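You operate a simulated robot arm through the tools that you are given. There is no shell and no other tool. Be economical: measure what you need, move in short steps, check, and stop when the job is done.

You run a simulated robot arm. Do the job below in one go: nothing can be reset, and whatever is moved stays where it is left.

TASK
Take the white can with a blue button and put it on the top of the side table. Then fetch the medium white can with a crimped valve and stand it on the free top of the set-down table. Then open the wide drawer, take the yellow sponge from the top of the long steel bench and put it in the inside of the wide drawer, then shut the drawer. Then put two of the valve cups from the top of the square steel stand on the free top of the set-down table. Then put the medium pink can with a crimped valve on the top of the turntable away on the step of the plate rack. Keep to this order. Set down upright: white can with a blue button, medium white can with a crimped valve, medium pink can with a crimped valve.

Only the result counts: the job must be done as asked and must still hold three seconds after the hand-in. Knocking over, shifting, dropping, spilling or breaking anything else fails it.

THE ROBOT
A 6-joint arm with a two-finger parallel gripper on a trunk, on a base that drives. Base frame: it is fixed to the floor where the robot stands at the start and does not move with it; the origin is under the middle of the robot, x ahead of it, y to its left, z up. Lengths are in mm, angles in rad, forces in N, time in s.
Its first joint turns from -2.897 to 2.897 rad. Places, roughly: free top of the set-down table [3300, 2600, 900]; inside of the wide drawer [3300, 1300, 700]; medium pink can with a crimped val (5x5x14 cm) [1000, 7300, 1000]; medium white can with a crimped va (5x5x14 cm) [3200, 1200, 900]; step of the plate rack (104x20 cm) [2340, -2100, 840]; top of the side table [1100, 800, 900]; valve cup (3x3x3 cm) [5500, 100, 900]; white can with a blue button (5x5x15 cm) [500, 100, 600]; wide drawer [3200, 1300, 800]; yellow sponge (9x6x4 cm) [3500, 1200, 900]. Payload 3.91 kg.
The TCP is the grasp point between the finger pads, 30 mm short of the fingertips. In the tool frame z runs along the fingers and y along their closing line. Largest opening 110 mm; finger width 20, thickness 10; the body of the gripper, 48 by 112 mm, starts 55 mm behind the TCP.
Orientation is that of the tool frame in the base frame, as a unit quaternion [x, y, z, w]. With the fingers straight down and closing along the base's y, the tool's x points along the base's -x, its y along +y and its z along -z.

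THE INTERFACE
- The arm moves only by the tool jog_arm. Its argument "moves" is one flat list of numbers, 7 for each row, row after row: the turn, a rotation vector about the tool's x, y, z in units of 60 degrees (1.0 is 60 degrees), then the shift along the tool's x, y, z in units of 250 mm (1.0 is 250 mm), then the gripper command, from -1 (shut) to 1 (fully open), values between in proportion. In form: [rx, ry, rz, x, y, z, grip, rx, ry, rz, x, y, z, grip, ...]. A call has 1 to 12 rows; each row is the pose to reach, as a shift and turn from the pose commanded when the call began, along the tool's axes at that moment. A call with a number of a shift or a turn outside -1 to 1 is refused whole. A row lasts 0.2 s, in which the tool goes at most 50 mm and 0.15 rad; a call with a longer step from one row to the next is refused whole, and so is a gripper value outside its range. Where a pose cannot be reached the arm comes as near as it can. A force on the tool above 40 N (or 10 N above the force at the start of the call, whichever is more), or a blocked arm, ends the call early, and 0.2 s more pass. The fingers move at their own pace (about 108 mm/s each) and stop on an object; they squeeze with about 41 N. The grip force told is the motor's: it shows also when the fingers shut on nothing. Time passes only in rows, and 0.2 s behind the last, so rows that repeat a pose let the fingers close. The reply holds the time, the measured pose of the TCP, the force on the tool along the base axes, the opening and the grip force, in the units named above and with some noise, with the torque about the TCP (base axes, N m) and any sound that the robot's microphone picked up.
- Cameras (640 x 400 px; columns grow to the right, rows downward): "scene" is now at [750.1, 73.8, 1253.2]; the picture's right is [-0.00, -0.17, -0.99], its down [-0.78, -0.61, 0.11] and it looks along [-0.62, 0.77, -0.13] (base axes); focal length 214 px, centre (320, 200). "wrist" rides on the gripper at [72, 17, -103] in the tool frame; the picture's right is [-0.23, 0.97, 0.00], its down [-0.76, -0.18, -0.62] and it looks along [-0.61, -0.14, 0.78] (tool axes); focal length 222 px, centre (320, 200). There is no depth. A picture from a camera that has moved, and an enlarged one, comes with that camera's place and axes in the base frame and with its lens.
- snapshot(camera): a new picture of that camera. No time passes.
- drive_base(legs): drives the robot by 1 to 6 legs, each [ahead, left, turn to the left] in mm, mm and rad, along the robot's own axes; the way and the turn of a leg run together, so that a leg with both is an arc; at most 1500 mm and 3.142 rad a leg. The arm and the cameras ride along, it lands a little off, and it stops where it bumps. It gives what a move gives.
- head_to(pan, tilt): turns the head with the scene camera to pan (to the left, within 1.396 rad either way) and tilt (down, from -0.506 to 1.204), counted from straight ahead of the robot. It gives what a move gives.
- close_up(camera, box): a new picture of the part [left, top, right, bottom] of that camera's present view, enlarged. No time passes.
- sign_off(): hands the job in; it is judged then, once.

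Go step by step. Nothing tells you exact positions but the pictures and the camera data: compare them with the known pose of the tool, close in by small moves and look again before you grip or let go. The budget is 207 turns and 192 pictures, counting those below and the enlarged ones. Unless the task says otherwise, let go and move clear before handing in, and close with one line.

The tools are called by a JSON object that holds its "op" and its "data". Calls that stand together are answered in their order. jog_arm: Moves the arm, as the interface text tells. Its arguments: {"type":"object","properties":{"moves":{"type":"array"}},"required":["moves"]} The other tools are called the same way: drive_base (legs) drives the base; head_to (pan, tilt) turns the head that bears the scene camera; snapshot (camera) takes a picture; close_up (camera, box) takes an enlarged picture of a part of a camera's view; sign_off () hands the job in.

At the start:

```text
time: 0.0
ee_pos: [701.0, -11.7, 1141.1]
orientation: [0.0, 1.0, 0.0, 0.0]
force: [0.4, -0.5, -1.0]
wrist_torque: [0.0, 0.02, 0.02]
opening: 110.0
finger_force: 0.0
robot x, y, heading: [0.6, 0.4, 0.002]
head pan, tilt: [1.4, 0.674]
```

scene: 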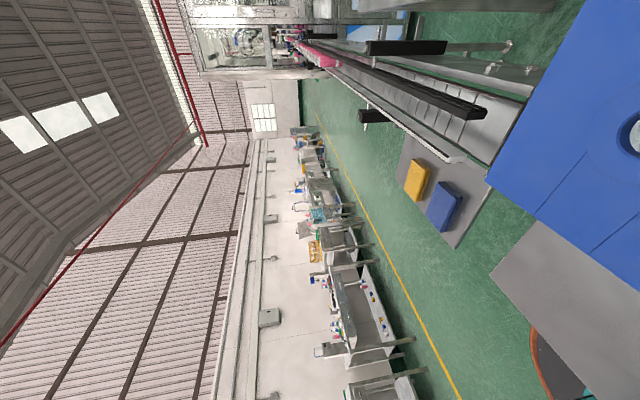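
wrist: 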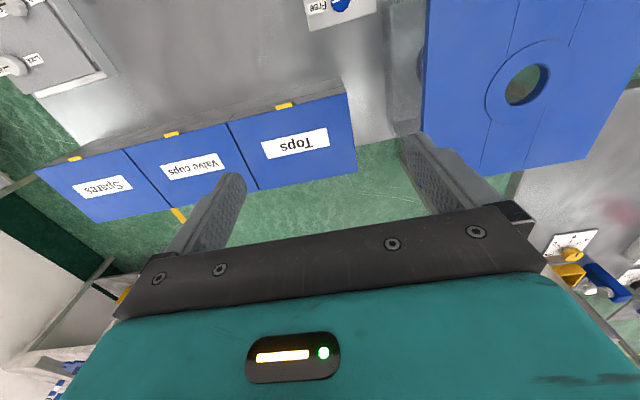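

The scene camera is turned far left and its picture is rolled; I see a bench, floor and a blue panel. I'll turn the head ahead to look for the white can near [500,100,600].

{"op": "head_to", "data": {"pan": 0.0, "tilt": 0.6}}

{"op": "snapshot", "data": {"camera": "scene"}}

{"op": "snapshot", "data": {"camera": "wrist"}}

```text
time: 1.5
ee_pos: [701.7, -10.9, 1141.6]
orientation: [0.0, 1.0, -0.001, 0.0]
force: [0.9, 0.0, 0.0]
wrist_torque: [-0.01, -0.02, -0.05]
opening: 109.8
finger_force: 0.1
robot x, y, heading: [-3.1, 1.8, -0.003]
head pan, tilt: [0.0, 0.6]
```

```text
189 pictures are left
camera scene: at [756.4, -10.8, 1179.5], right [0.0, -1.0, 0.0], down [-0.82, 0.0, 0.57], along [-0.57, 0.0, -0.82], focal length 214 px, centre (320, 200)
```

scene: 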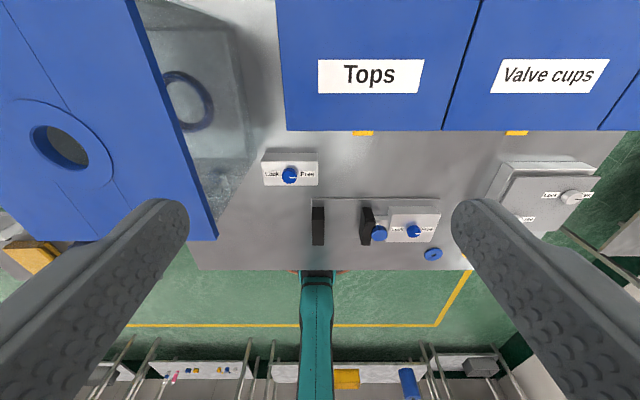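

```text
188 pictures are left
camera wrist: at [629.9, 6.9, 1243.5], right [0.23, 0.97, 0.0], down [0.76, -0.18, 0.62], along [0.61, -0.14, -0.78], focal length 222 px, centre (320, 200)
```

wrist: 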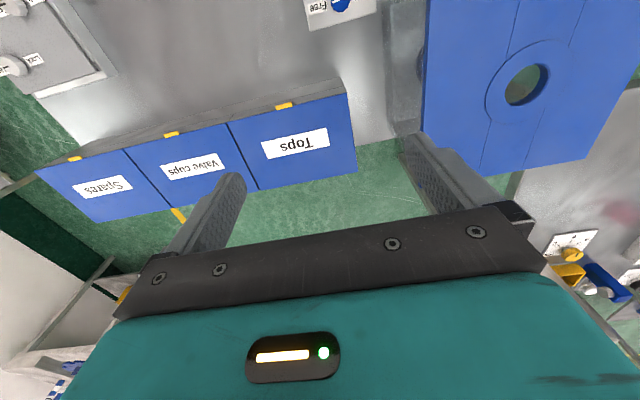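

The pictures are consistent with the camera data: the camera sits ahead of the arm, near the gripper, and looks back. A table with bins lies ahead, with a blue board to the left. I'll learn how the head moves and look for the can.

{"op": "head_to", "data": {"pan": 0.0, "tilt": 1.2}}

{"op": "snapshot", "data": {"camera": "scene"}}

{"op": "head_to", "data": {"pan": 0.7, "tilt": 0.6}}

{"op": "snapshot", "data": {"camera": "scene"}}

```text
time: 2.5
ee_pos: [701.9, -12.3, 1141.1]
orientation: [0.0, 1.0, 0.0, 0.0]
force: [-0.3, 1.3, -0.1]
wrist_torque: [-0.01, 0.02, 0.01]
opening: 110.3
finger_force: 0.1
robot x, y, heading: [1.8, -2.1, 0.002]
head pan, tilt: [0.0, 1.201]
```

```text
187 pictures are left
camera scene: at [711.9, -10.9, 1211.9], right [0.0, -1.0, 0.0], down [-0.36, 0.0, 0.93], along [-0.93, 0.0, -0.36], focal length 214 px, centre (320, 200)
```

scene: 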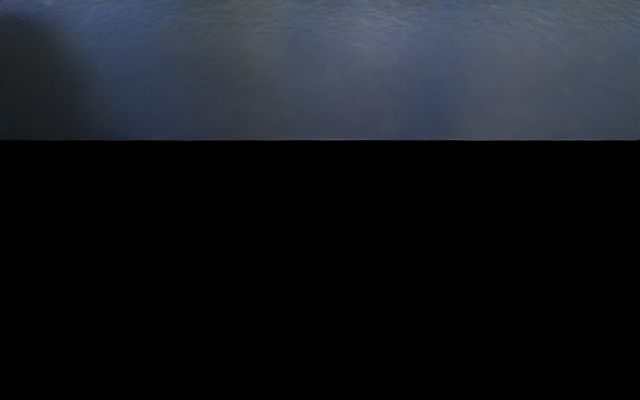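

```text
time: 3.6
ee_pos: [702.8, -11.3, 1140.6]
orientation: [0.0, 1.0, 0.0, 0.0]
force: [-0.2, -0.7, 0.0]
wrist_torque: [0.0, 0.03, 0.02]
opening: 110.0
finger_force: 0.2
robot x, y, heading: [2.9, 1.6, 0.002]
head pan, tilt: [0.7, 0.6]
```

```text
186 pictures are left
camera scene: at [756.4, 46.0, 1200.2], right [0.0, -0.77, -0.64], down [-0.82, -0.36, 0.43], along [-0.57, 0.53, -0.63], focal length 214 px, centre (320, 200)
```

scene: 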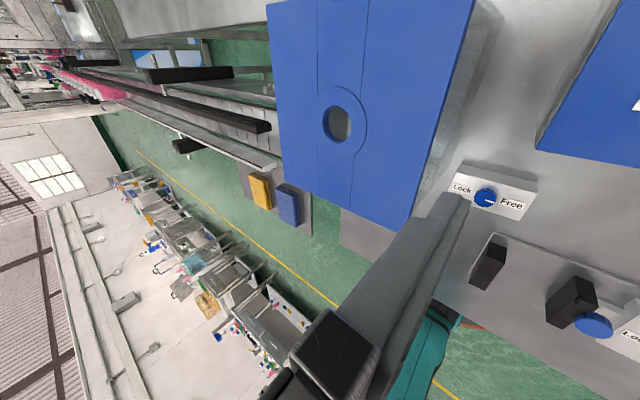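

The "head" camera hangs on the hand: tilt 0 looks along the tool, straight down, and positive tilt looks back toward the robot. I'll look straight down, slightly forward, and to the other side.

{"op": "head_to", "data": {"pan": 0.0, "tilt": 0.0}}

{"op": "snapshot", "data": {"camera": "scene"}}

{"op": "head_to", "data": {"pan": 1.3, "tilt": -0.4}}

{"op": "snapshot", "data": {"camera": "scene"}}

{"op": "head_to", "data": {"pan": -0.8, "tilt": 0.4}}

{"op": "snapshot", "data": {"camera": "scene"}}

```text
time: 4.7
ee_pos: [701.3, -11.6, 1140.4]
orientation: [0.001, 1.0, 0.0, 0.0]
force: [-0.5, 0.0, 0.2]
wrist_torque: [-0.01, 0.02, -0.01]
opening: 110.1
finger_force: 0.0
robot x, y, heading: [0.0, 1.7, -0.004]
head pan, tilt: [0.0, 0.0]
```

```text
185 pictures are left
camera scene: at [811.6, -10.8, 1177.8], right [0.0, -1.0, 0.0], down [-1.0, 0.0, 0.0], along [0.0, 0.0, -1.0], focal length 214 px, centre (320, 200)
```

scene: 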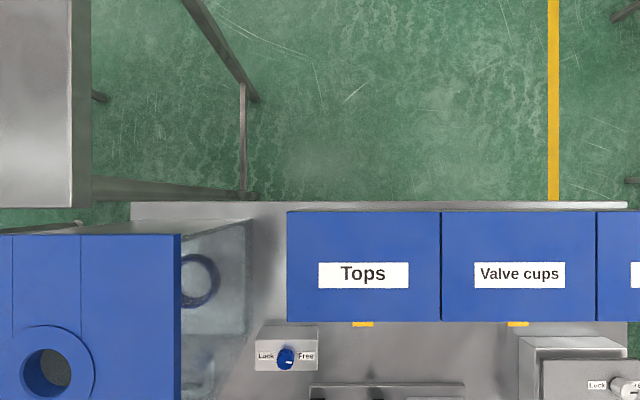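

```text
time: 6.1
ee_pos: [701.2, -11.4, 1138.4]
orientation: [0.0, 1.0, 0.0, 0.0]
force: [-0.5, -0.4, 0.3]
wrist_torque: [0.01, 0.0, -0.01]
opening: 110.1
finger_force: 0.0
robot x, y, heading: [0.0, -1.8, 0.003]
head pan, tilt: [1.3, -0.4]
```

```text
184 pictures are left
camera scene: at [844.7, 59.6, 1248.2], right [0.0, -0.27, -0.96], down [-0.92, 0.37, -0.1], along [0.39, 0.89, -0.25], focal length 214 px, centre (320, 200)
```

scene: 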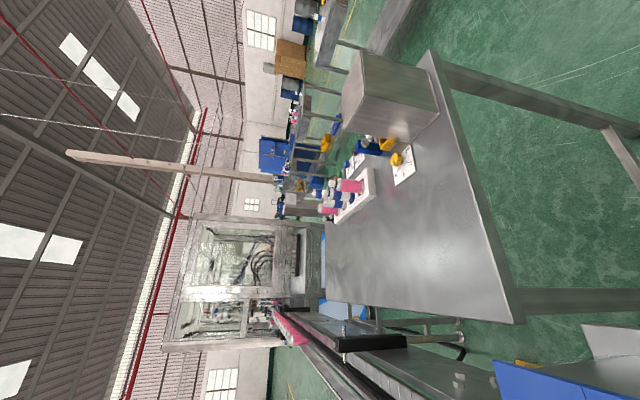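

```text
time: 8.1
ee_pos: [702.4, -12.0, 1141.4]
orientation: [0.001, 1.0, 0.0, 0.0]
force: [0.9, 1.3, -1.0]
wrist_torque: [0.01, 0.0, 0.01]
opening: 110.0
finger_force: 0.0
robot x, y, heading: [-2.6, 1.9, -0.003]
head pan, tilt: [-0.799, 0.4]
```

```text
183 pictures are left
camera scene: at [774.7, -77.3, 1203.2], right [0.0, -0.7, 0.72], down [-0.92, 0.28, 0.27], along [-0.39, -0.66, -0.64], focal length 214 px, centre (320, 200)
```

scene: 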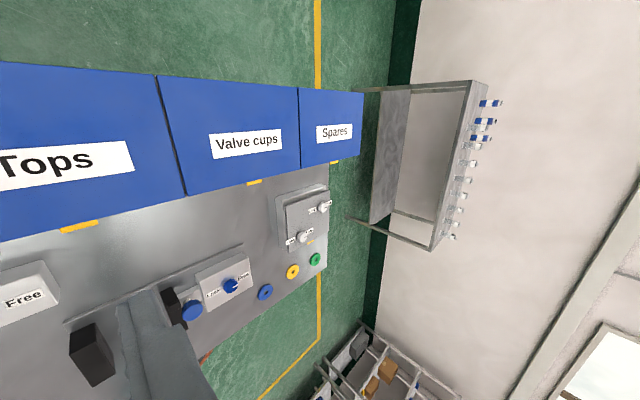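

Ahead is a table with bins, "Lock/Free" knobs, a pair of black jaws and a blue-lidded glass box. I can't see the can yet, so I'll look closer at the area near and under the near table.

{"op": "head_to", "data": {"pan": 0.35, "tilt": 0.5}}

{"op": "snapshot", "data": {"camera": "scene"}}

{"op": "close_up", "data": {"camera": "scene", "box": [300, 150, 620, 350]}}

```text
time: 9.5
ee_pos: [700.8, -12.9, 1140.2]
orientation: [0.0, 1.0, 0.0, 0.0]
force: [-0.2, 0.5, 0.3]
wrist_torque: [0.02, 0.01, -0.01]
opening: 110.1
finger_force: 0.0
robot x, y, heading: [1.0, -1.9, 0.002]
head pan, tilt: [0.351, 0.499]
```

```text
182 pictures are left
camera scene: at [765.5, 20.3, 1182.4], right [0.0, -0.94, -0.34], down [-0.88, -0.16, 0.45], along [-0.48, 0.3, -0.82], focal length 214 px, centre (320, 200)
```

scene: 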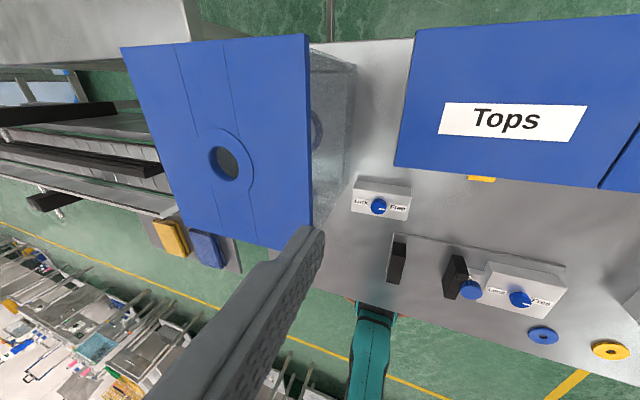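

```text
2.00 times, centred on (460, 250) of scene
camera zoom: at [765.5, 20.3, 1182.4], right [0.0, -0.94, -0.34], down [-0.88, -0.16, 0.45], along [-0.48, 0.3, -0.82], focal length 429 px, centre (40, 100)
```

zoom: 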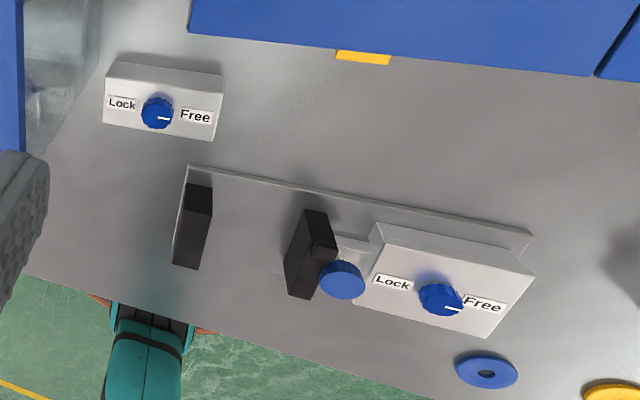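

The table top is at about z 870, so a can at z≈600 would have to be below or behind something. I'll back away from the table and tip the tool level, so that both cameras look ahead and under it.

{"op": "drive_base", "data": {"legs": [[-700, 0, 0]]}}

{"op": "jog_arm", "data": {"moves": [0, -0.14, 0, 0, 0, 0, 1, 0, -0.28, 0, 0, 0, 0, 1, 0, -0.42, 0, 0, 0, 0, 1, 0, -0.56, 0, 0, 0, 0, 1, 0, -0.7, 0, 0, 0, 0, 1, 0, -0.84, 0, 0, 0, 0, 1, 0, -0.98, 0, 0, 0, 0, 1]}}

{"op": "head_to", "data": {"pan": 0.0, "tilt": 0.0}}

{"op": "snapshot", "data": {"camera": "scene"}}

```text
time: 13.4
ee_pos: [-3.2, -10.5, 1141.0]
orientation: [-0.001, 1.0, 0.001, -0.001]
force: [-0.2, 0.4, -0.2]
wrist_torque: [0.0, 0.02, 0.0]
opening: 110.4
finger_force: 0.1
robot x, y, heading: [-703.1, 0.3, -0.001]
head pan, tilt: [0.351, 0.499]
```

```text
time: 15.0
ee_pos: [-2.8, -10.8, 1142.1]
orientation: [-0.001, 0.871, 0.0, 0.491]
force: [0.5, -0.2, -0.2]
wrist_torque: [-0.02, 0.02, -0.01]
opening: 109.7
finger_force: 0.2
robot x, y, heading: [-707.1, -1.7, -0.001]
head pan, tilt: [0.351, 0.499]
```

```text
time: 15.9
ee_pos: [-4.9, -10.4, 1139.9]
orientation: [0.0, 0.871, 0.0, 0.49]
force: [-0.9, -0.3, -0.1]
wrist_torque: [-0.02, -0.02, 0.0]
opening: 110.1
finger_force: 0.0
robot x, y, heading: [-705.9, -0.3, 0.003]
head pan, tilt: [0.0, 0.0]
```

```text
180 pictures are left
camera scene: at [18.3, -10.1, 1252.8], right [0.0, -1.0, 0.0], down [-0.52, 0.0, -0.85], along [0.85, 0.0, -0.52], focal length 214 px, centre (320, 200)
```

scene: 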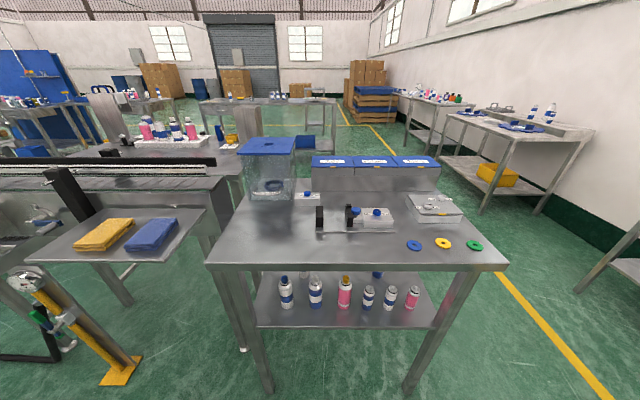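

Now I see the scene: the table's lower shelf holds a row of cans. I'll zoom in.

{"op": "close_up", "data": {"camera": "scene", "box": [240, 250, 450, 340]}}

{"op": "close_up", "data": {"camera": "scene", "box": [0, 80, 320, 280]}}

{"op": "close_up", "data": {"camera": "scene", "box": [300, 80, 620, 280]}}

```text
3.05 times, centred on (345, 295) of scene
camera zoom: at [18.3, -10.1, 1252.8], right [0.0, -1.0, 0.0], down [-0.52, 0.0, -0.85], along [0.85, 0.0, -0.52], focal length 654 px, centre (244, -90)
```

zoom: 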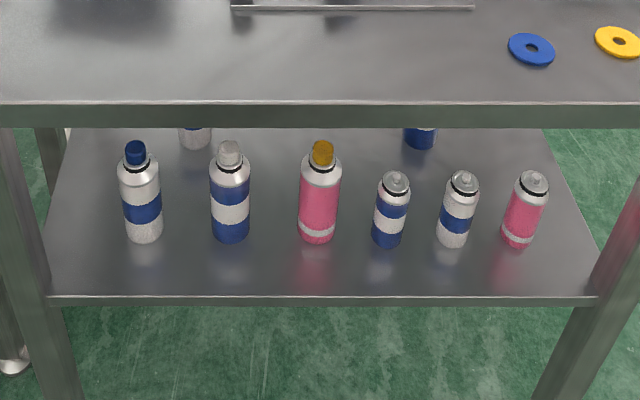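

```text
2.00 times, centred on (160, 180) of scene
camera zoom: at [18.3, -10.1, 1252.8], right [0.0, -1.0, 0.0], down [-0.52, 0.0, -0.85], along [0.85, 0.0, -0.52], focal length 429 px, centre (640, 240)
```

zoom: 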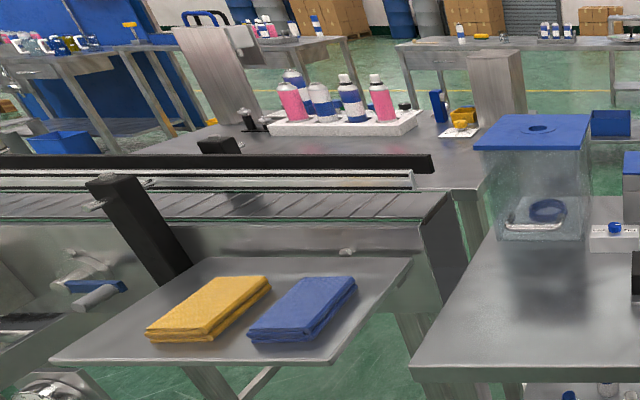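

```text
2.00 times, centred on (460, 180) of scene
camera zoom: at [18.3, -10.1, 1252.8], right [0.0, -1.0, 0.0], down [-0.52, 0.0, -0.85], along [0.85, 0.0, -0.52], focal length 429 px, centre (40, 240)
```

zoom: 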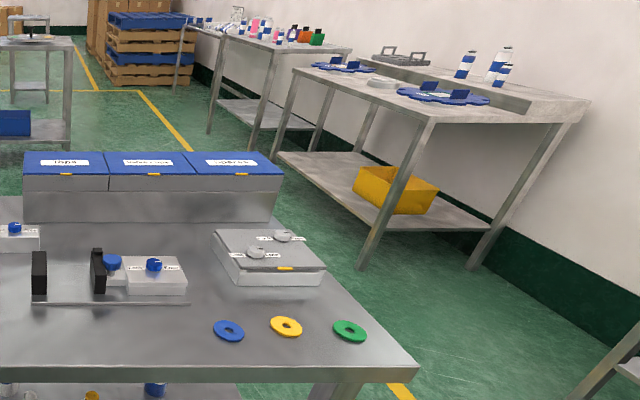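

The target is the leftmost front can: white with one blue band and a blue top. I'll finish levelling the tool, then lower the hand in front of the shelf to measure it.

{"op": "jog_arm", "data": {"moves": [0, -0.14, 0, 0, 0, 0, 1, 0, -0.28, 0, 0, 0, 0, 1, 0, -0.42, 0, 0, 0, 0, 1, 0, -0.52, 0, 0, 0, 0, 1]}}

{"op": "jog_arm", "data": {"moves": [0, 0, 0, 0.19, 0, 0, 1, 0, 0, 0, 0.38, 0, 0, 1, 0, 0, 0, 0.57, 0, 0, 1, 0, 0, 0, 0.76, 0, 0, 1, 0, 0, 0, 0.95, 0, 0, 1]}}

{"op": "jog_arm", "data": {"moves": [0, 0, 0, 0.19, 0, 0, 1, 0, 0, 0, 0.38, 0, 0, 1, 0, 0, 0, 0.57, 0, 0, 1, 0, 0, 0, 0.76, 0, 0, 1, 0, 0, 0, 0.95, 0, 0, 1]}}

{"op": "snapshot", "data": {"camera": "scene"}}

```text
time: 16.9
ee_pos: [-3.3, -11.7, 1139.6]
orientation: [0.0, 0.707, 0.003, 0.708]
force: [0.3, -0.1, -0.2]
wrist_torque: [-0.01, 0.0, -0.03]
opening: 109.8
finger_force: 0.0
out of reach, approached as far as the arm can: row 3
robot x, y, heading: [-707.9, 0.4, 0.004]
head pan, tilt: [0.0, 0.0]
```

```text
time: 18.1
ee_pos: [-4.1, -11.5, 902.2]
orientation: [-0.001, 0.707, 0.001, 0.708]
force: [-1.0, 0.5, -0.8]
wrist_torque: [-0.01, 0.01, -0.01]
opening: 109.7
finger_force: 0.1
robot x, y, heading: [-708.6, -5.3, 0.006]
head pan, tilt: [0.0, 0.0]
```

```text
time: 19.3
ee_pos: [-5.7, -11.0, 665.3]
orientation: [0.0, 0.707, 0.0, 0.707]
force: [0.5, -0.3, -0.3]
wrist_torque: [0.0, 0.0, -0.01]
opening: 110.2
finger_force: 0.0
robot x, y, heading: [-706.5, -1.9, 0.001]
head pan, tilt: [0.0, 0.0]
```

```text
176 pictures are left
camera scene: at [-44.8, -10.9, 773.5], right [0.0, -1.0, 0.0], down [0.0, 0.0, -1.0], along [1.0, 0.0, 0.0], focal length 214 px, centre (320, 200)
```

scene: 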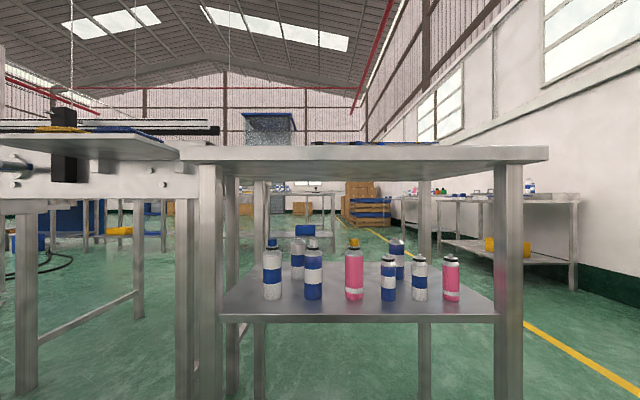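

The target can stands at about (490,108) on a shelf at z≈525, with a neighbour at y≈6 and a table leg at y≈175. I'll drive closer, swing slightly left to keep clear of the leg, and look again.

{"op": "drive_base", "data": {"legs": [[290, 0, 0]]}}

{"op": "jog_arm", "data": {"moves": [-0.06, 0, 0, 0.07, 0.1, 0, 0.7, -0.12, 0, 0, 0.14, 0.2, 0, 0.5, -0.19, 0, 0, 0.22, 0.3, 0, 0.5, -0.19, 0, 0, 0.22, 0.34, 0, 0.5]}}

{"op": "head_to", "data": {"pan": 0.0, "tilt": 0.3}}

{"op": "snapshot", "data": {"camera": "scene"}}

{"op": "snapshot", "data": {"camera": "wrist"}}

```text
time: 21.3
ee_pos: [286.5, -10.4, 665.7]
orientation: [-0.002, 0.707, 0.002, 0.707]
force: [-0.2, 0.4, -0.1]
wrist_torque: [-0.01, 0.0, 0.0]
opening: 109.8
finger_force: 0.0
robot x, y, heading: [-415.7, 0.7, -0.005]
head pan, tilt: [0.0, 0.0]
```

```text
time: 22.3
ee_pos: [284.7, 76.3, 610.6]
orientation: [-0.074, 0.704, 0.073, 0.703]
force: [-0.1, 0.6, 0.6]
wrist_torque: [0.02, -0.02, 0.0]
opening: 82.6
finger_force: 0.2
robot x, y, heading: [-415.5, 1.8, 0.005]
head pan, tilt: [0.0, 0.0]
```

```text
time: 23.1
ee_pos: [284.0, 74.3, 610.8]
orientation: [-0.071, 0.703, 0.071, 0.704]
force: [-0.3, 0.7, -0.9]
wrist_torque: [0.0, 0.0, 0.01]
opening: 82.3
finger_force: 0.2
robot x, y, heading: [-414.3, -1.7, 0.001]
head pan, tilt: [0.0, 0.3]
```

```text
175 pictures are left
camera scene: at [249.3, 68.2, 690.8], right [0.2, -0.98, 0.0], down [-0.29, -0.06, -0.96], along [0.94, 0.19, -0.3], focal length 214 px, centre (320, 200)
```

scene: 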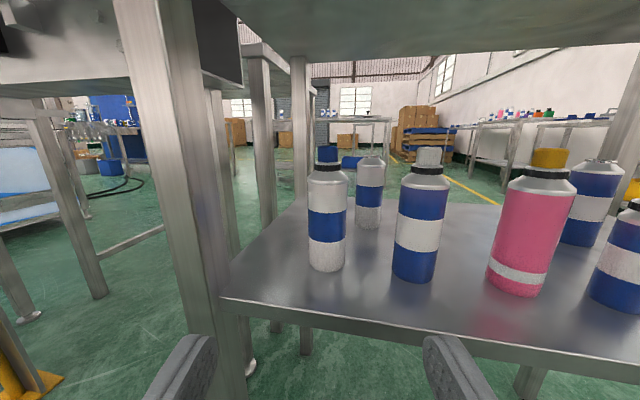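

```text
174 pictures are left
camera wrist: at [181.2, 72.2, 538.2], right [-0.2, 0.95, 0.23], down [-0.57, -0.3, 0.76], along [0.79, 0.02, 0.61], focal length 222 px, centre (320, 200)
```

wrist: 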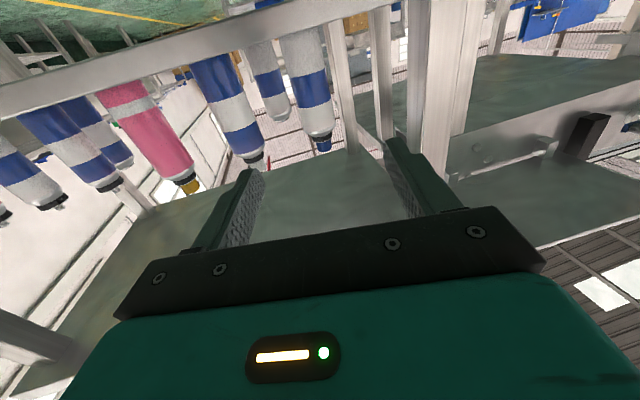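

The can centre works out at about (482,107), so I need 200 mm forward and 8 mm right in the tool frame. I'll go most of the way and check.

{"op": "jog_arm", "data": {"moves": [0, 0, 0, 0, -0.034, 0.12, 0.5, 0, 0, 0, 0, -0.034, 0.24, 0.5, 0, 0, 0, 0, -0.034, 0.36, 0.5, 0, 0, 0, 0, -0.034, 0.48, 0.5]}}

{"op": "snapshot", "data": {"camera": "scene"}}

{"op": "snapshot", "data": {"camera": "wrist"}}

```text
time: 24.1
ee_pos: [405.1, 90.2, 610.6]
orientation: [-0.071, 0.703, 0.071, 0.704]
force: [-0.4, -0.2, -0.6]
wrist_torque: [-0.02, 0.03, 0.0]
opening: 82.5
finger_force: 0.0
robot x, y, heading: [-417.3, 0.6, 0.0]
head pan, tilt: [0.0, 0.3]
```

```text
173 pictures are left
camera scene: at [369.1, 83.9, 690.6], right [0.2, -0.98, 0.0], down [-0.29, -0.06, -0.96], along [0.94, 0.19, -0.3], focal length 214 px, centre (320, 200)
```

scene: 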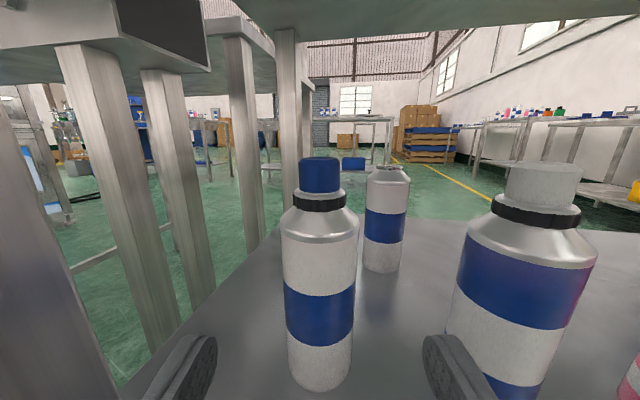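

```text
172 pictures are left
camera wrist: at [301.0, 88.0, 538.1], right [-0.2, 0.95, 0.23], down [-0.57, -0.3, 0.76], along [0.79, 0.02, 0.61], focal length 222 px, centre (320, 200)
```

wrist: 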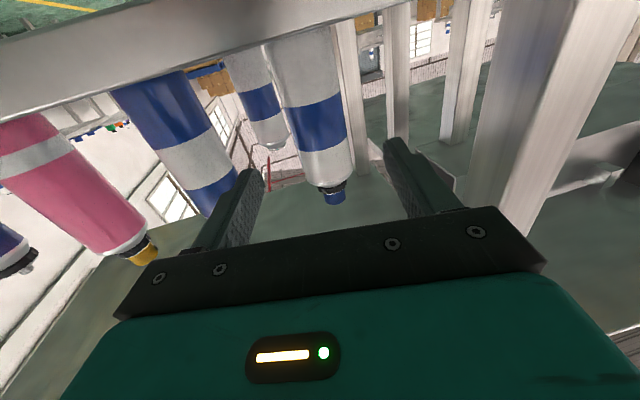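

Alignment is good, with the can centred and about 80 mm ahead. I'll move in, lower 20 mm and close.

{"op": "jog_arm", "data": {"moves": [0, 0, 0, 0.04, 0, 0.11, 0.5, 0, 0, 0, 0.08, 0, 0.22, 0.5, 0, 0, 0, 0.08, 0, 0.32, 0.5, 0, 0, 0, 0.08, 0, 0.32, -0.4, 0, 0, 0, 0.08, 0, 0.32, -1, 0, 0, 0, 0.08, 0, 0.32, -1, 0, 0, 0, 0.08, 0, 0.32, -1]}}

{"op": "snapshot", "data": {"camera": "scene"}}

```text
time: 25.7
ee_pos: [483.3, 106.2, 590.4]
orientation: [-0.072, 0.703, 0.072, 0.703]
force: [0.9, 0.4, 0.8]
wrist_torque: [0.06, -0.04, -0.02]
opening: 43.4
finger_force: 40.6
robot x, y, heading: [-416.1, 2.1, 0.005]
head pan, tilt: [0.0, 0.3]
```

```text
171 pictures are left
camera scene: at [447.5, 100.6, 670.5], right [0.2, -0.98, 0.0], down [-0.29, -0.06, -0.96], along [0.94, 0.19, -0.3], focal length 214 px, centre (320, 200)
```

scene: 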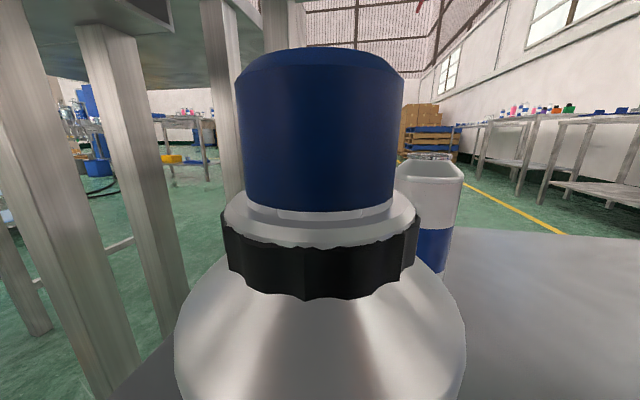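

The can is held (opening 43 mm). I'll lift a little and pull straight out.

{"op": "jog_arm", "data": {"moves": [0, 0, 0, -0.06, 0, 0, -1, 0, 0, 0, -0.12, 0, 0, -1, 0, 0, 0, -0.12, 0, -0.16, -1, 0, 0, 0, -0.12, 0, -0.34, -1, 0, 0, 0, -0.12, 0, -0.53, -1, 0, 0, 0, -0.12, 0, -0.72, -1, 0, 0, 0, -0.12, 0, -0.9, -1, 0, 0, 0, -0.12, 0, -1, -1]}}

{"op": "snapshot", "data": {"camera": "scene"}}

{"op": "snapshot", "data": {"camera": "wrist"}}

```text
time: 27.5
ee_pos: [260.6, 59.3, 620.7]
orientation: [-0.072, 0.703, 0.072, 0.703]
force: [-1.0, 0.0, -1.6]
wrist_torque: [0.01, 0.02, 0.02]
opening: 43.4
finger_force: 41.2
out of reach, approached as far as the arm can: row 8
robot x, y, heading: [-416.1, -0.2, 0.005]
head pan, tilt: [0.0, 0.3]
```

```text
170 pictures are left
camera scene: at [225.6, 53.1, 700.7], right [0.2, -0.98, 0.0], down [-0.29, -0.06, -0.96], along [0.94, 0.19, -0.3], focal length 214 px, centre (320, 200)
```

scene: 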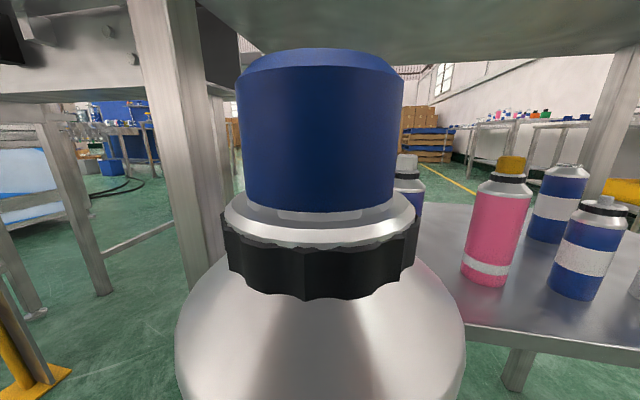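

```text
169 pictures are left
camera wrist: at [157.5, 57.1, 548.2], right [-0.2, 0.95, 0.23], down [-0.57, -0.3, 0.76], along [0.79, 0.02, 0.61], focal length 222 px, centre (320, 200)
```

wrist: 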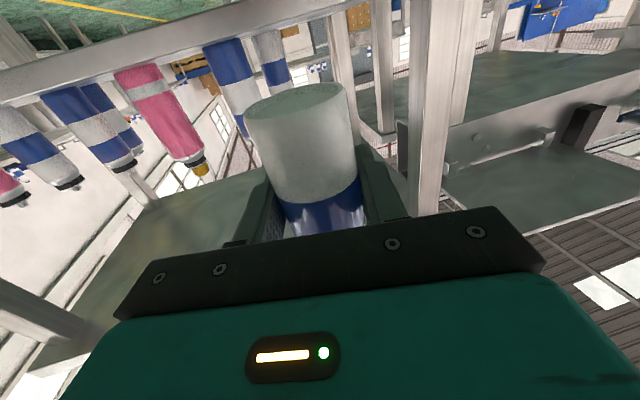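

The can is clear, with its base about 51 mm below the TCP. The side table is the one with the tray of cans beyond the blue box, and its near corner is at about (805,294). I'll raise the can, then drive round the right end of this table to reach it.

{"op": "drive_base", "data": {"legs": [[-250, 0, 0], [0, -900, 0]]}}

{"op": "jog_arm", "data": {"moves": [0, 0, 0, -0.2, 0, 0, -1, 0, 0, 0, -0.4, 0, 0, -1, 0, 0, 0, -0.6, 0, 0, -1, 0, 0, 0, -0.8, 0, 0, -1, 0, 0, 0, -1, 0, 0, -1]}}

{"op": "jog_arm", "data": {"moves": [0, 0, 0, -0.2, 0, 0, -1, 0, 0, 0, -0.4, 0, 0, -1, 0, 0, 0, -0.6, 0, 0, -1, 0, 0, 0, -0.8, 0, 0, -1]}}

{"op": "head_to", "data": {"pan": 0.5, "tilt": 0.2}}

{"op": "snapshot", "data": {"camera": "scene"}}

```text
time: 33.7
ee_pos: [12.5, -845.9, 620.5]
orientation: [-0.073, 0.704, 0.073, 0.703]
force: [0.0, -0.6, -1.8]
wrist_torque: [0.01, 0.04, -0.01]
opening: 43.5
finger_force: 40.8
robot x, y, heading: [-664.9, -909.7, -0.001]
head pan, tilt: [0.0, 0.3]
```

```text
time: 34.9
ee_pos: [13.4, -847.1, 869.5]
orientation: [-0.073, 0.704, 0.073, 0.702]
force: [-1.1, 0.0, -2.3]
wrist_torque: [0.0, -0.05, 0.0]
opening: 43.5
finger_force: 40.6
robot x, y, heading: [-663.0, -911.4, 0.008]
head pan, tilt: [0.0, 0.3]
```

```text
time: 35.9
ee_pos: [12.1, -845.8, 1071.0]
orientation: [-0.071, 0.704, 0.071, 0.703]
force: [0.6, 0.0, -1.5]
wrist_torque: [0.03, -0.04, 0.0]
opening: 43.5
finger_force: 41.1
robot x, y, heading: [-665.1, -905.9, 0.011]
head pan, tilt: [0.0, 0.3]
```

```text
time: 36.8
ee_pos: [12.1, -845.9, 1071.9]
orientation: [-0.073, 0.703, 0.073, 0.704]
force: [0.7, -0.3, -1.5]
wrist_torque: [0.01, -0.01, 0.0]
opening: 43.3
finger_force: 40.8
robot x, y, heading: [-662.6, -909.8, 0.01]
head pan, tilt: [0.499, 0.201]
```

```text
168 pictures are left
camera scene: at [-43.7, -812.3, 1160.4], right [0.65, -0.76, 0.0], down [-0.15, -0.13, -0.98], along [0.75, 0.63, -0.2], focal length 214 px, centre (320, 200)
```

scene: 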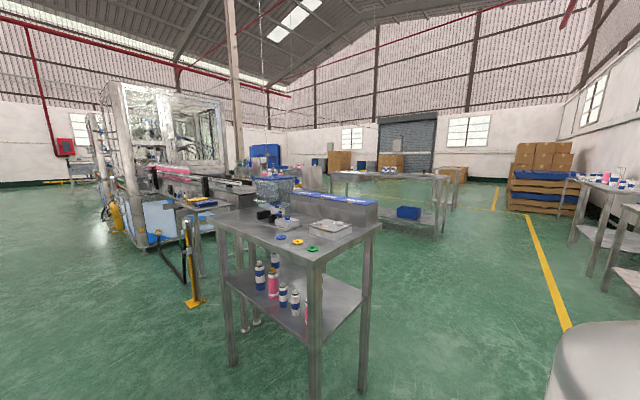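

The way along the right side is open. I'll drive ahead past the table and then turn left toward the side table.

{"op": "drive_base", "data": {"legs": [[1500, 0, 0], [200, 0, 0], [0, 0, 1.56]]}}

{"op": "head_to", "data": {"pan": 0.0, "tilt": 0.4}}

{"op": "snapshot", "data": {"camera": "scene"}}

{"op": "head_to", "data": {"pan": -0.6, "tilt": 0.3}}

{"op": "snapshot", "data": {"camera": "scene"}}

```text
time: 49.3
ee_pos: [968.1, -207.2, 1071.3]
orientation: [-0.551, 0.444, 0.551, 0.444]
force: [0.8, -0.6, -2.0]
wrist_torque: [0.0, -0.01, 0.0]
opening: 43.2
finger_force: 40.7
robot x, y, heading: [1036.6, -884.5, 1.587]
head pan, tilt: [0.499, 0.201]
```

```text
time: 50.2
ee_pos: [967.6, -207.1, 1070.9]
orientation: [0.55, -0.444, -0.55, -0.444]
force: [0.3, 0.7, -1.9]
wrist_torque: [0.02, 0.0, 0.05]
opening: 43.4
finger_force: 40.5
robot x, y, heading: [1036.1, -880.8, 1.584]
head pan, tilt: [0.0, 0.4]
```

```text
167 pictures are left
camera scene: at [975.7, -243.3, 1142.2], right [0.98, 0.21, 0.0], down [0.08, -0.38, -0.92], along [-0.2, 0.9, -0.39], focal length 214 px, centre (320, 200)
```

scene: 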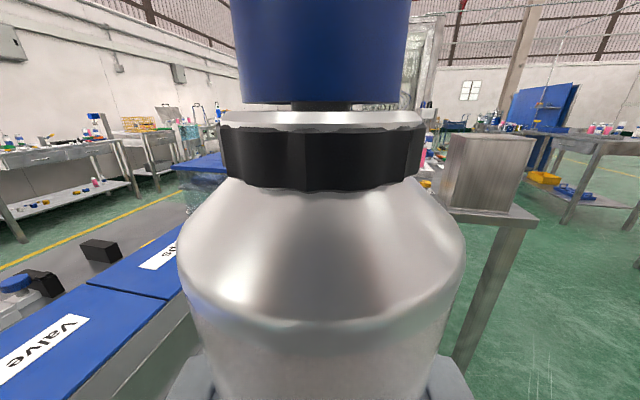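

```text
time: 51.2
ee_pos: [968.9, -207.9, 1071.9]
orientation: [-0.55, 0.443, 0.551, 0.444]
force: [-0.4, -1.0, -1.6]
wrist_torque: [-0.01, -0.03, 0.0]
opening: 43.5
finger_force: 41.5
robot x, y, heading: [1034.1, -884.3, 1.585]
head pan, tilt: [-0.6, 0.3]
```

```text
166 pictures are left
camera scene: at [1030.6, -247.4, 1151.4], right [0.93, -0.38, 0.0], down [-0.11, -0.27, -0.96], along [0.36, 0.88, -0.3], focal length 214 px, centre (320, 200)
```

scene: 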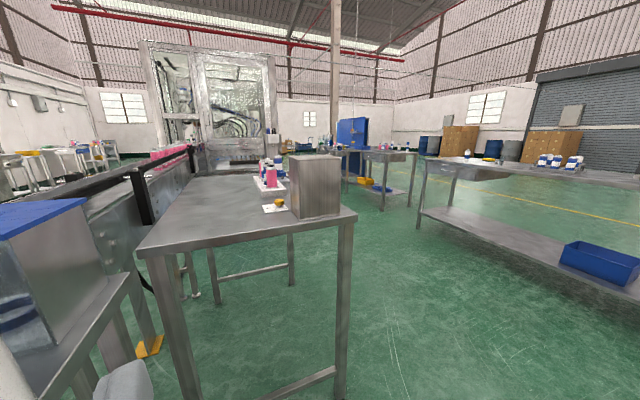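

The side table's near edge is at y≈300, and it spans x from about 805 to 1390 with its top near z 890. A metal box and card stand at x>1100, so I'll put the can at about (1000,430). I'll shift right for base clearance, swing the arm left, then drive in.

{"op": "drive_base", "data": {"legs": [[0, -165, 0]]}}

{"op": "jog_arm", "data": {"moves": [0, 0, 0, 0, 0.13, 0.028, -1, 0, 0, 0, 0, 0.26, 0.056, -1, 0, 0, 0, 0, 0.39, 0.084, -1, 0, 0, 0, 0, 0.52, 0.112, -1]}}

{"op": "drive_base", "data": {"legs": [[530, 0, 0]]}}

{"op": "snapshot", "data": {"camera": "scene"}}

{"op": "snapshot", "data": {"camera": "wrist"}}

```text
time: 52.6
ee_pos: [1132.2, -205.4, 1071.2]
orientation: [-0.55, 0.444, 0.551, 0.445]
force: [0.0, 0.4, -1.6]
wrist_torque: [0.04, 0.0, 0.02]
opening: 43.4
finger_force: 41.5
robot x, y, heading: [1199.0, -881.9, 1.586]
head pan, tilt: [-0.6, 0.3]
```

```text
time: 53.6
ee_pos: [999.6, -205.7, 1071.8]
orientation: [0.551, -0.444, -0.55, -0.444]
force: [-0.6, 0.3, -0.6]
wrist_torque: [0.01, 0.0, 0.01]
opening: 43.5
finger_force: 40.9
robot x, y, heading: [1200.0, -881.8, 1.585]
head pan, tilt: [-0.6, 0.3]
```

```text
time: 56.7
ee_pos: [992.6, 323.9, 1072.2]
orientation: [-0.549, 0.445, 0.55, 0.445]
force: [0.4, -0.3, -1.6]
wrist_torque: [0.02, 0.01, 0.01]
opening: 43.5
finger_force: 41.1
robot x, y, heading: [1189.2, -352.3, 1.581]
head pan, tilt: [-0.6, 0.3]
```

```text
165 pictures are left
camera scene: at [1055.1, 283.8, 1151.7], right [0.93, -0.38, 0.0], down [-0.11, -0.27, -0.96], along [0.36, 0.88, -0.3], focal length 214 px, centre (320, 200)
```

scene: 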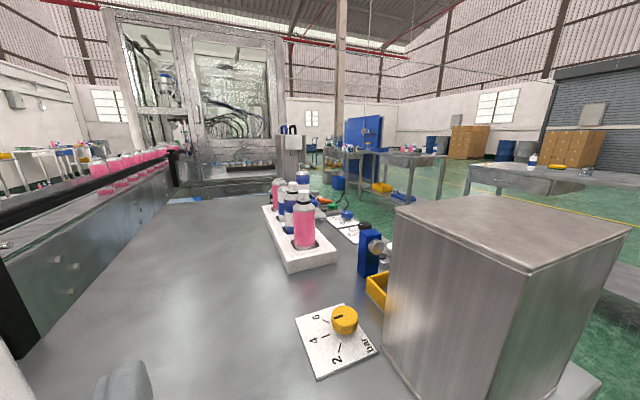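

```text
164 pictures are left
camera wrist: at [998.3, 220.7, 999.2], right [-0.95, -0.21, 0.23], down [0.3, -0.57, 0.76], along [-0.03, 0.79, 0.61], focal length 222 px, centre (320, 200)
```

wrist: 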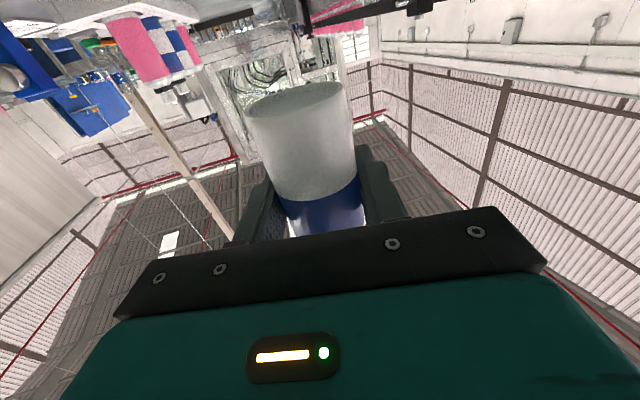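

The spot is clear. I'll move in 65 mm, about 85 mm inside the edge, lower 100 mm and look at the gap.

{"op": "jog_arm", "data": {"moves": [0, 0, 0, 0, 0, 0.13, -1, 0, 0, 0, 0, 0, 0.26, -1, 0, 0, 0, 0.13, 0, 0.26, -1, 0, 0, 0, 0.26, 0, 0.26, -1, 0, 0, 0, 0.4, 0, 0.26, -1]}}

{"op": "snapshot", "data": {"camera": "wrist"}}

{"op": "snapshot", "data": {"camera": "scene"}}

```text
time: 57.9
ee_pos: [978.6, 386.0, 972.6]
orientation: [0.55, -0.445, -0.55, -0.445]
force: [-0.2, -0.1, -1.4]
wrist_torque: [-0.02, -0.03, 0.0]
opening: 43.6
finger_force: 41.2
robot x, y, heading: [1187.9, -354.8, 1.585]
head pan, tilt: [-0.6, 0.3]
```

```text
163 pictures are left
camera wrist: at [984.3, 283.9, 899.9], right [-0.95, -0.21, 0.23], down [0.31, -0.57, 0.76], along [-0.03, 0.79, 0.61], focal length 222 px, centre (320, 200)
```

wrist: 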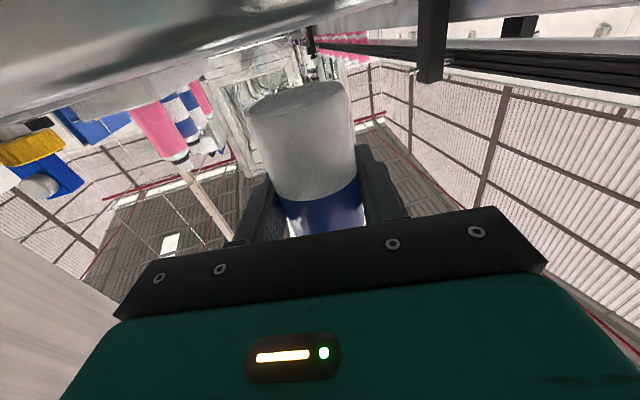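

```text
162 pictures are left
camera scene: at [1041.0, 347.0, 1052.4], right [0.93, -0.38, 0.0], down [-0.11, -0.27, -0.96], along [0.36, 0.88, -0.3], focal length 214 px, centre (320, 200)
```

scene: 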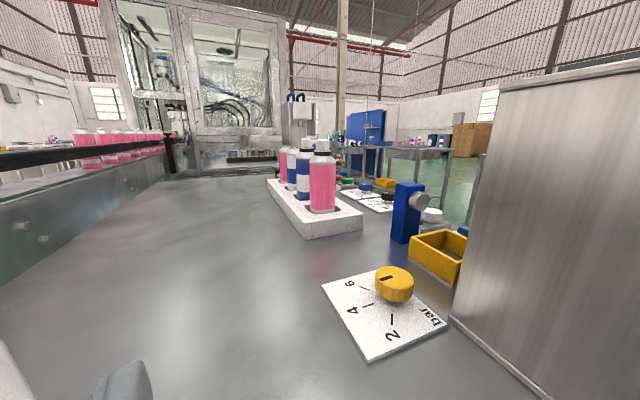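

The table top lies just under z 900. I'll lower in 3 mm steps until I feel contact.

{"op": "jog_arm", "data": {"moves": [0, 0, 0, 0.012, 0, 0, -1, 0, 0, 0, 0.024, 0, 0, -1, 0, 0, 0, 0.036, 0, 0, -1, 0, 0, 0, 0.048, 0, 0, -1, 0, 0, 0, 0.06, 0, 0, -1, 0, 0, 0, 0.072, 0, 0, -1, 0, 0, 0, 0.084, 0, 0, -1, 0, 0, 0, 0.096, 0, 0, -1]}}

{"op": "snapshot", "data": {"camera": "wrist"}}

```text
time: 59.7
ee_pos: [978.6, 385.6, 951.1]
orientation: [-0.549, 0.443, 0.552, 0.445]
force: [-0.5, 1.0, 21.9]
wrist_torque: [-0.45, -0.12, 0.03]
opening: 43.5
finger_force: 41.0
robot x, y, heading: [1193.3, -355.1, 1.585]
head pan, tilt: [-0.6, 0.3]
```

```text
161 pictures are left
camera wrist: at [984.4, 284.3, 877.8], right [-0.95, -0.21, 0.23], down [0.31, -0.58, 0.76], along [-0.03, 0.79, 0.61], focal length 222 px, centre (320, 200)
```

wrist: 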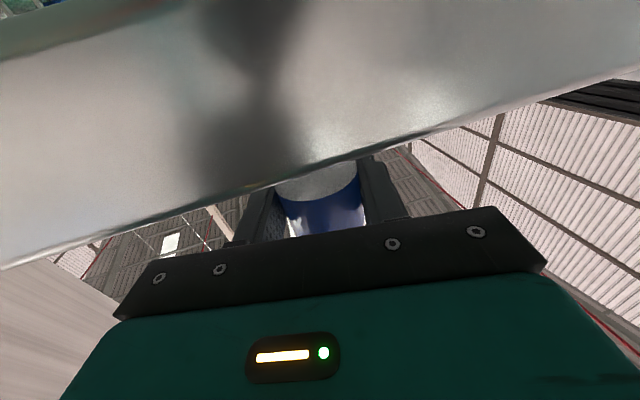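

Contact is felt (22 N). I'll relieve 2 mm, open, and back straight out.

{"op": "jog_arm", "data": {"moves": [0, 0, 0, -0.008, 0, 0, -1, 0, 0, 0, -0.008, 0, 0, 0.3, 0, 0, 0, -0.008, 0, 0, 0.5, 0, 0, 0, -0.008, 0, 0, 0.5, 0, 0, 0, -0.008, 0, -0.14, 0.5, 0, 0, 0, -0.008, 0, -0.3, 0.5, 0, 0, 0, -0.008, 0, -0.46, 0.5, 0, 0, 0, -0.1, 0, -0.6, 0.5, 0, 0, 0, -0.25, 0, -0.7, 0.5]}}

{"op": "head_to", "data": {"pan": 0.0, "tilt": 0.3}}

{"op": "snapshot", "data": {"camera": "scene"}}

```text
time: 61.7
ee_pos: [1015.4, 216.9, 1012.4]
orientation: [0.55, -0.445, -0.549, -0.444]
force: [-0.3, 0.5, -0.6]
wrist_torque: [0.05, -0.01, 0.03]
opening: 82.4
finger_force: 0.0
robot x, y, heading: [1190.3, -352.2, 1.579]
head pan, tilt: [-0.6, 0.3]
```

```text
time: 62.7
ee_pos: [1014.7, 216.1, 1010.3]
orientation: [0.551, -0.444, -0.551, -0.444]
force: [-0.3, -0.2, -0.8]
wrist_torque: [0.0, -0.04, 0.01]
opening: 82.4
finger_force: 0.2
robot x, y, heading: [1189.0, -354.4, 1.585]
head pan, tilt: [0.0, 0.3]
```

```text
160 pictures are left
camera scene: at [1023.3, 181.4, 1090.9], right [0.98, 0.21, 0.0], down [0.06, -0.29, -0.96], along [-0.2, 0.93, -0.3], focal length 214 px, centre (320, 200)
```

scene: 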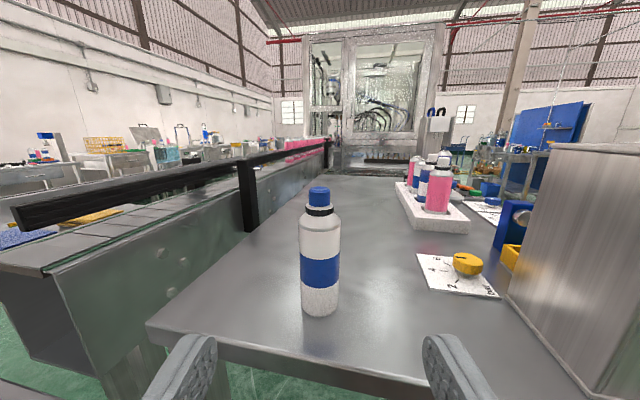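

The can stands upright on the side table. Next I'll back off, turn toward the long bench at about (3300,1200) and look.

{"op": "drive_base", "data": {"legs": [[-300, 0, 0], [0, 0, -1.1]]}}

{"op": "snapshot", "data": {"camera": "scene"}}

{"op": "close_up", "data": {"camera": "scene", "box": [200, 80, 520, 280]}}

```text
time: 67.6
ee_pos: [1629.6, -244.7, 1012.6]
orientation: [-0.232, 0.667, 0.233, 0.668]
force: [0.5, -0.2, -0.2]
wrist_torque: [0.0, 0.0, 0.02]
opening: 82.4
finger_force: 0.1
robot x, y, heading: [1195.3, -656.1, 0.472]
head pan, tilt: [0.0, 0.3]
```

```text
159 pictures are left
camera scene: at [1599.9, -266.6, 1091.2], right [0.62, -0.78, 0.0], down [-0.23, -0.18, -0.96], along [0.75, 0.59, -0.3], focal length 214 px, centre (320, 200)
```

scene: 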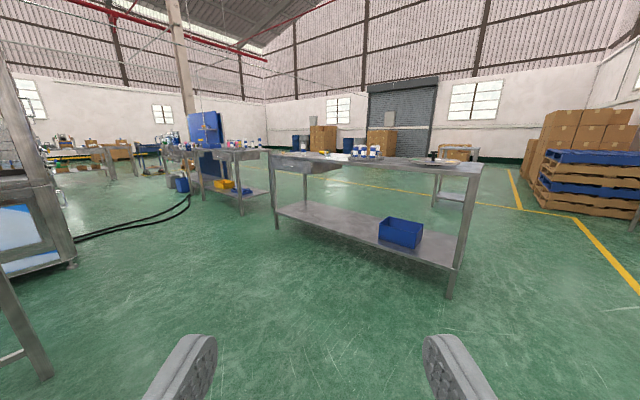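

```text
2.00 times, centred on (360, 180) of scene
camera zoom: at [1599.9, -266.6, 1091.2], right [0.62, -0.78, 0.0], down [-0.23, -0.18, -0.96], along [0.75, 0.59, -0.3], focal length 429 px, centre (240, 240)
```

zoom: 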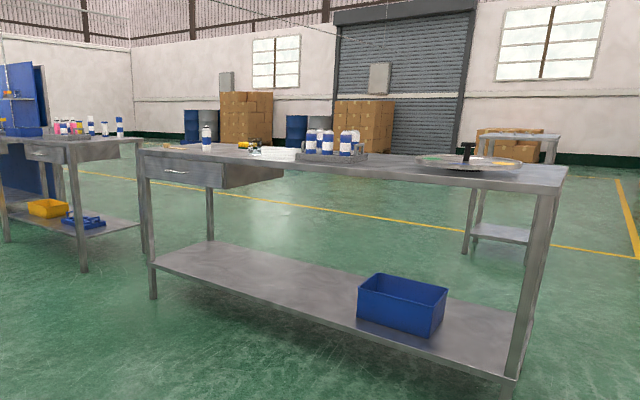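

The long bench runs along y, with its near edge at x≈2840 and the drawer under its left end. I'll square up and drive to the drawer end.

{"op": "drive_base", "data": {"legs": [[0, 0, -0.472], [600, 0, 0], [0, 1500, 0], [0, 150, 0]]}}

{"op": "snapshot", "data": {"camera": "scene"}}

{"op": "close_up", "data": {"camera": "scene", "box": [160, 120, 480, 320]}}

```text
time: 80.3
ee_pos: [2350.6, 1164.8, 1011.7]
orientation: [-0.073, 0.703, 0.073, 0.704]
force: [-0.4, -0.5, 0.2]
wrist_torque: [0.0, -0.03, 0.03]
opening: 82.4
finger_force: 0.0
robot x, y, heading: [1780.0, 988.0, 0.013]
head pan, tilt: [0.0, 0.3]
```

```text
157 pictures are left
camera scene: at [2315.5, 1156.7, 1091.2], right [0.21, -0.98, 0.0], down [-0.29, -0.06, -0.96], along [0.93, 0.2, -0.3], focal length 214 px, centre (320, 200)
```

scene: 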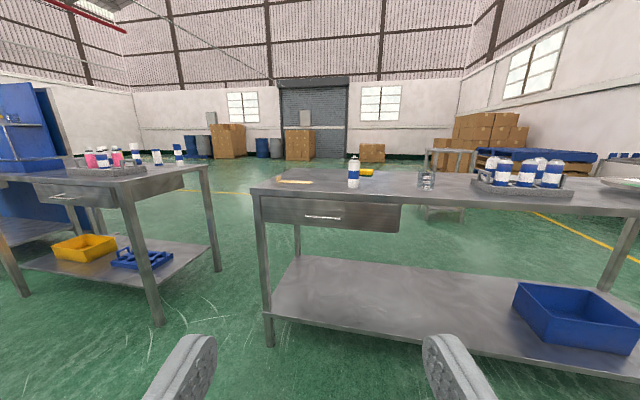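

```text
2.00 times, centred on (320, 220) of scene
camera zoom: at [2315.5, 1156.7, 1091.2], right [0.21, -0.98, 0.0], down [-0.29, -0.06, -0.96], along [0.93, 0.2, -0.3], focal length 429 px, centre (320, 160)
```

zoom: 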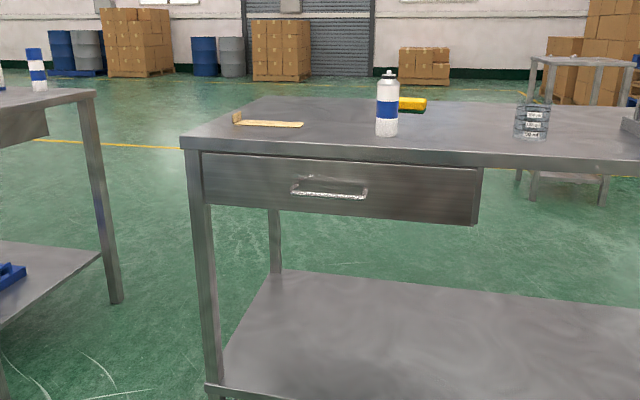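

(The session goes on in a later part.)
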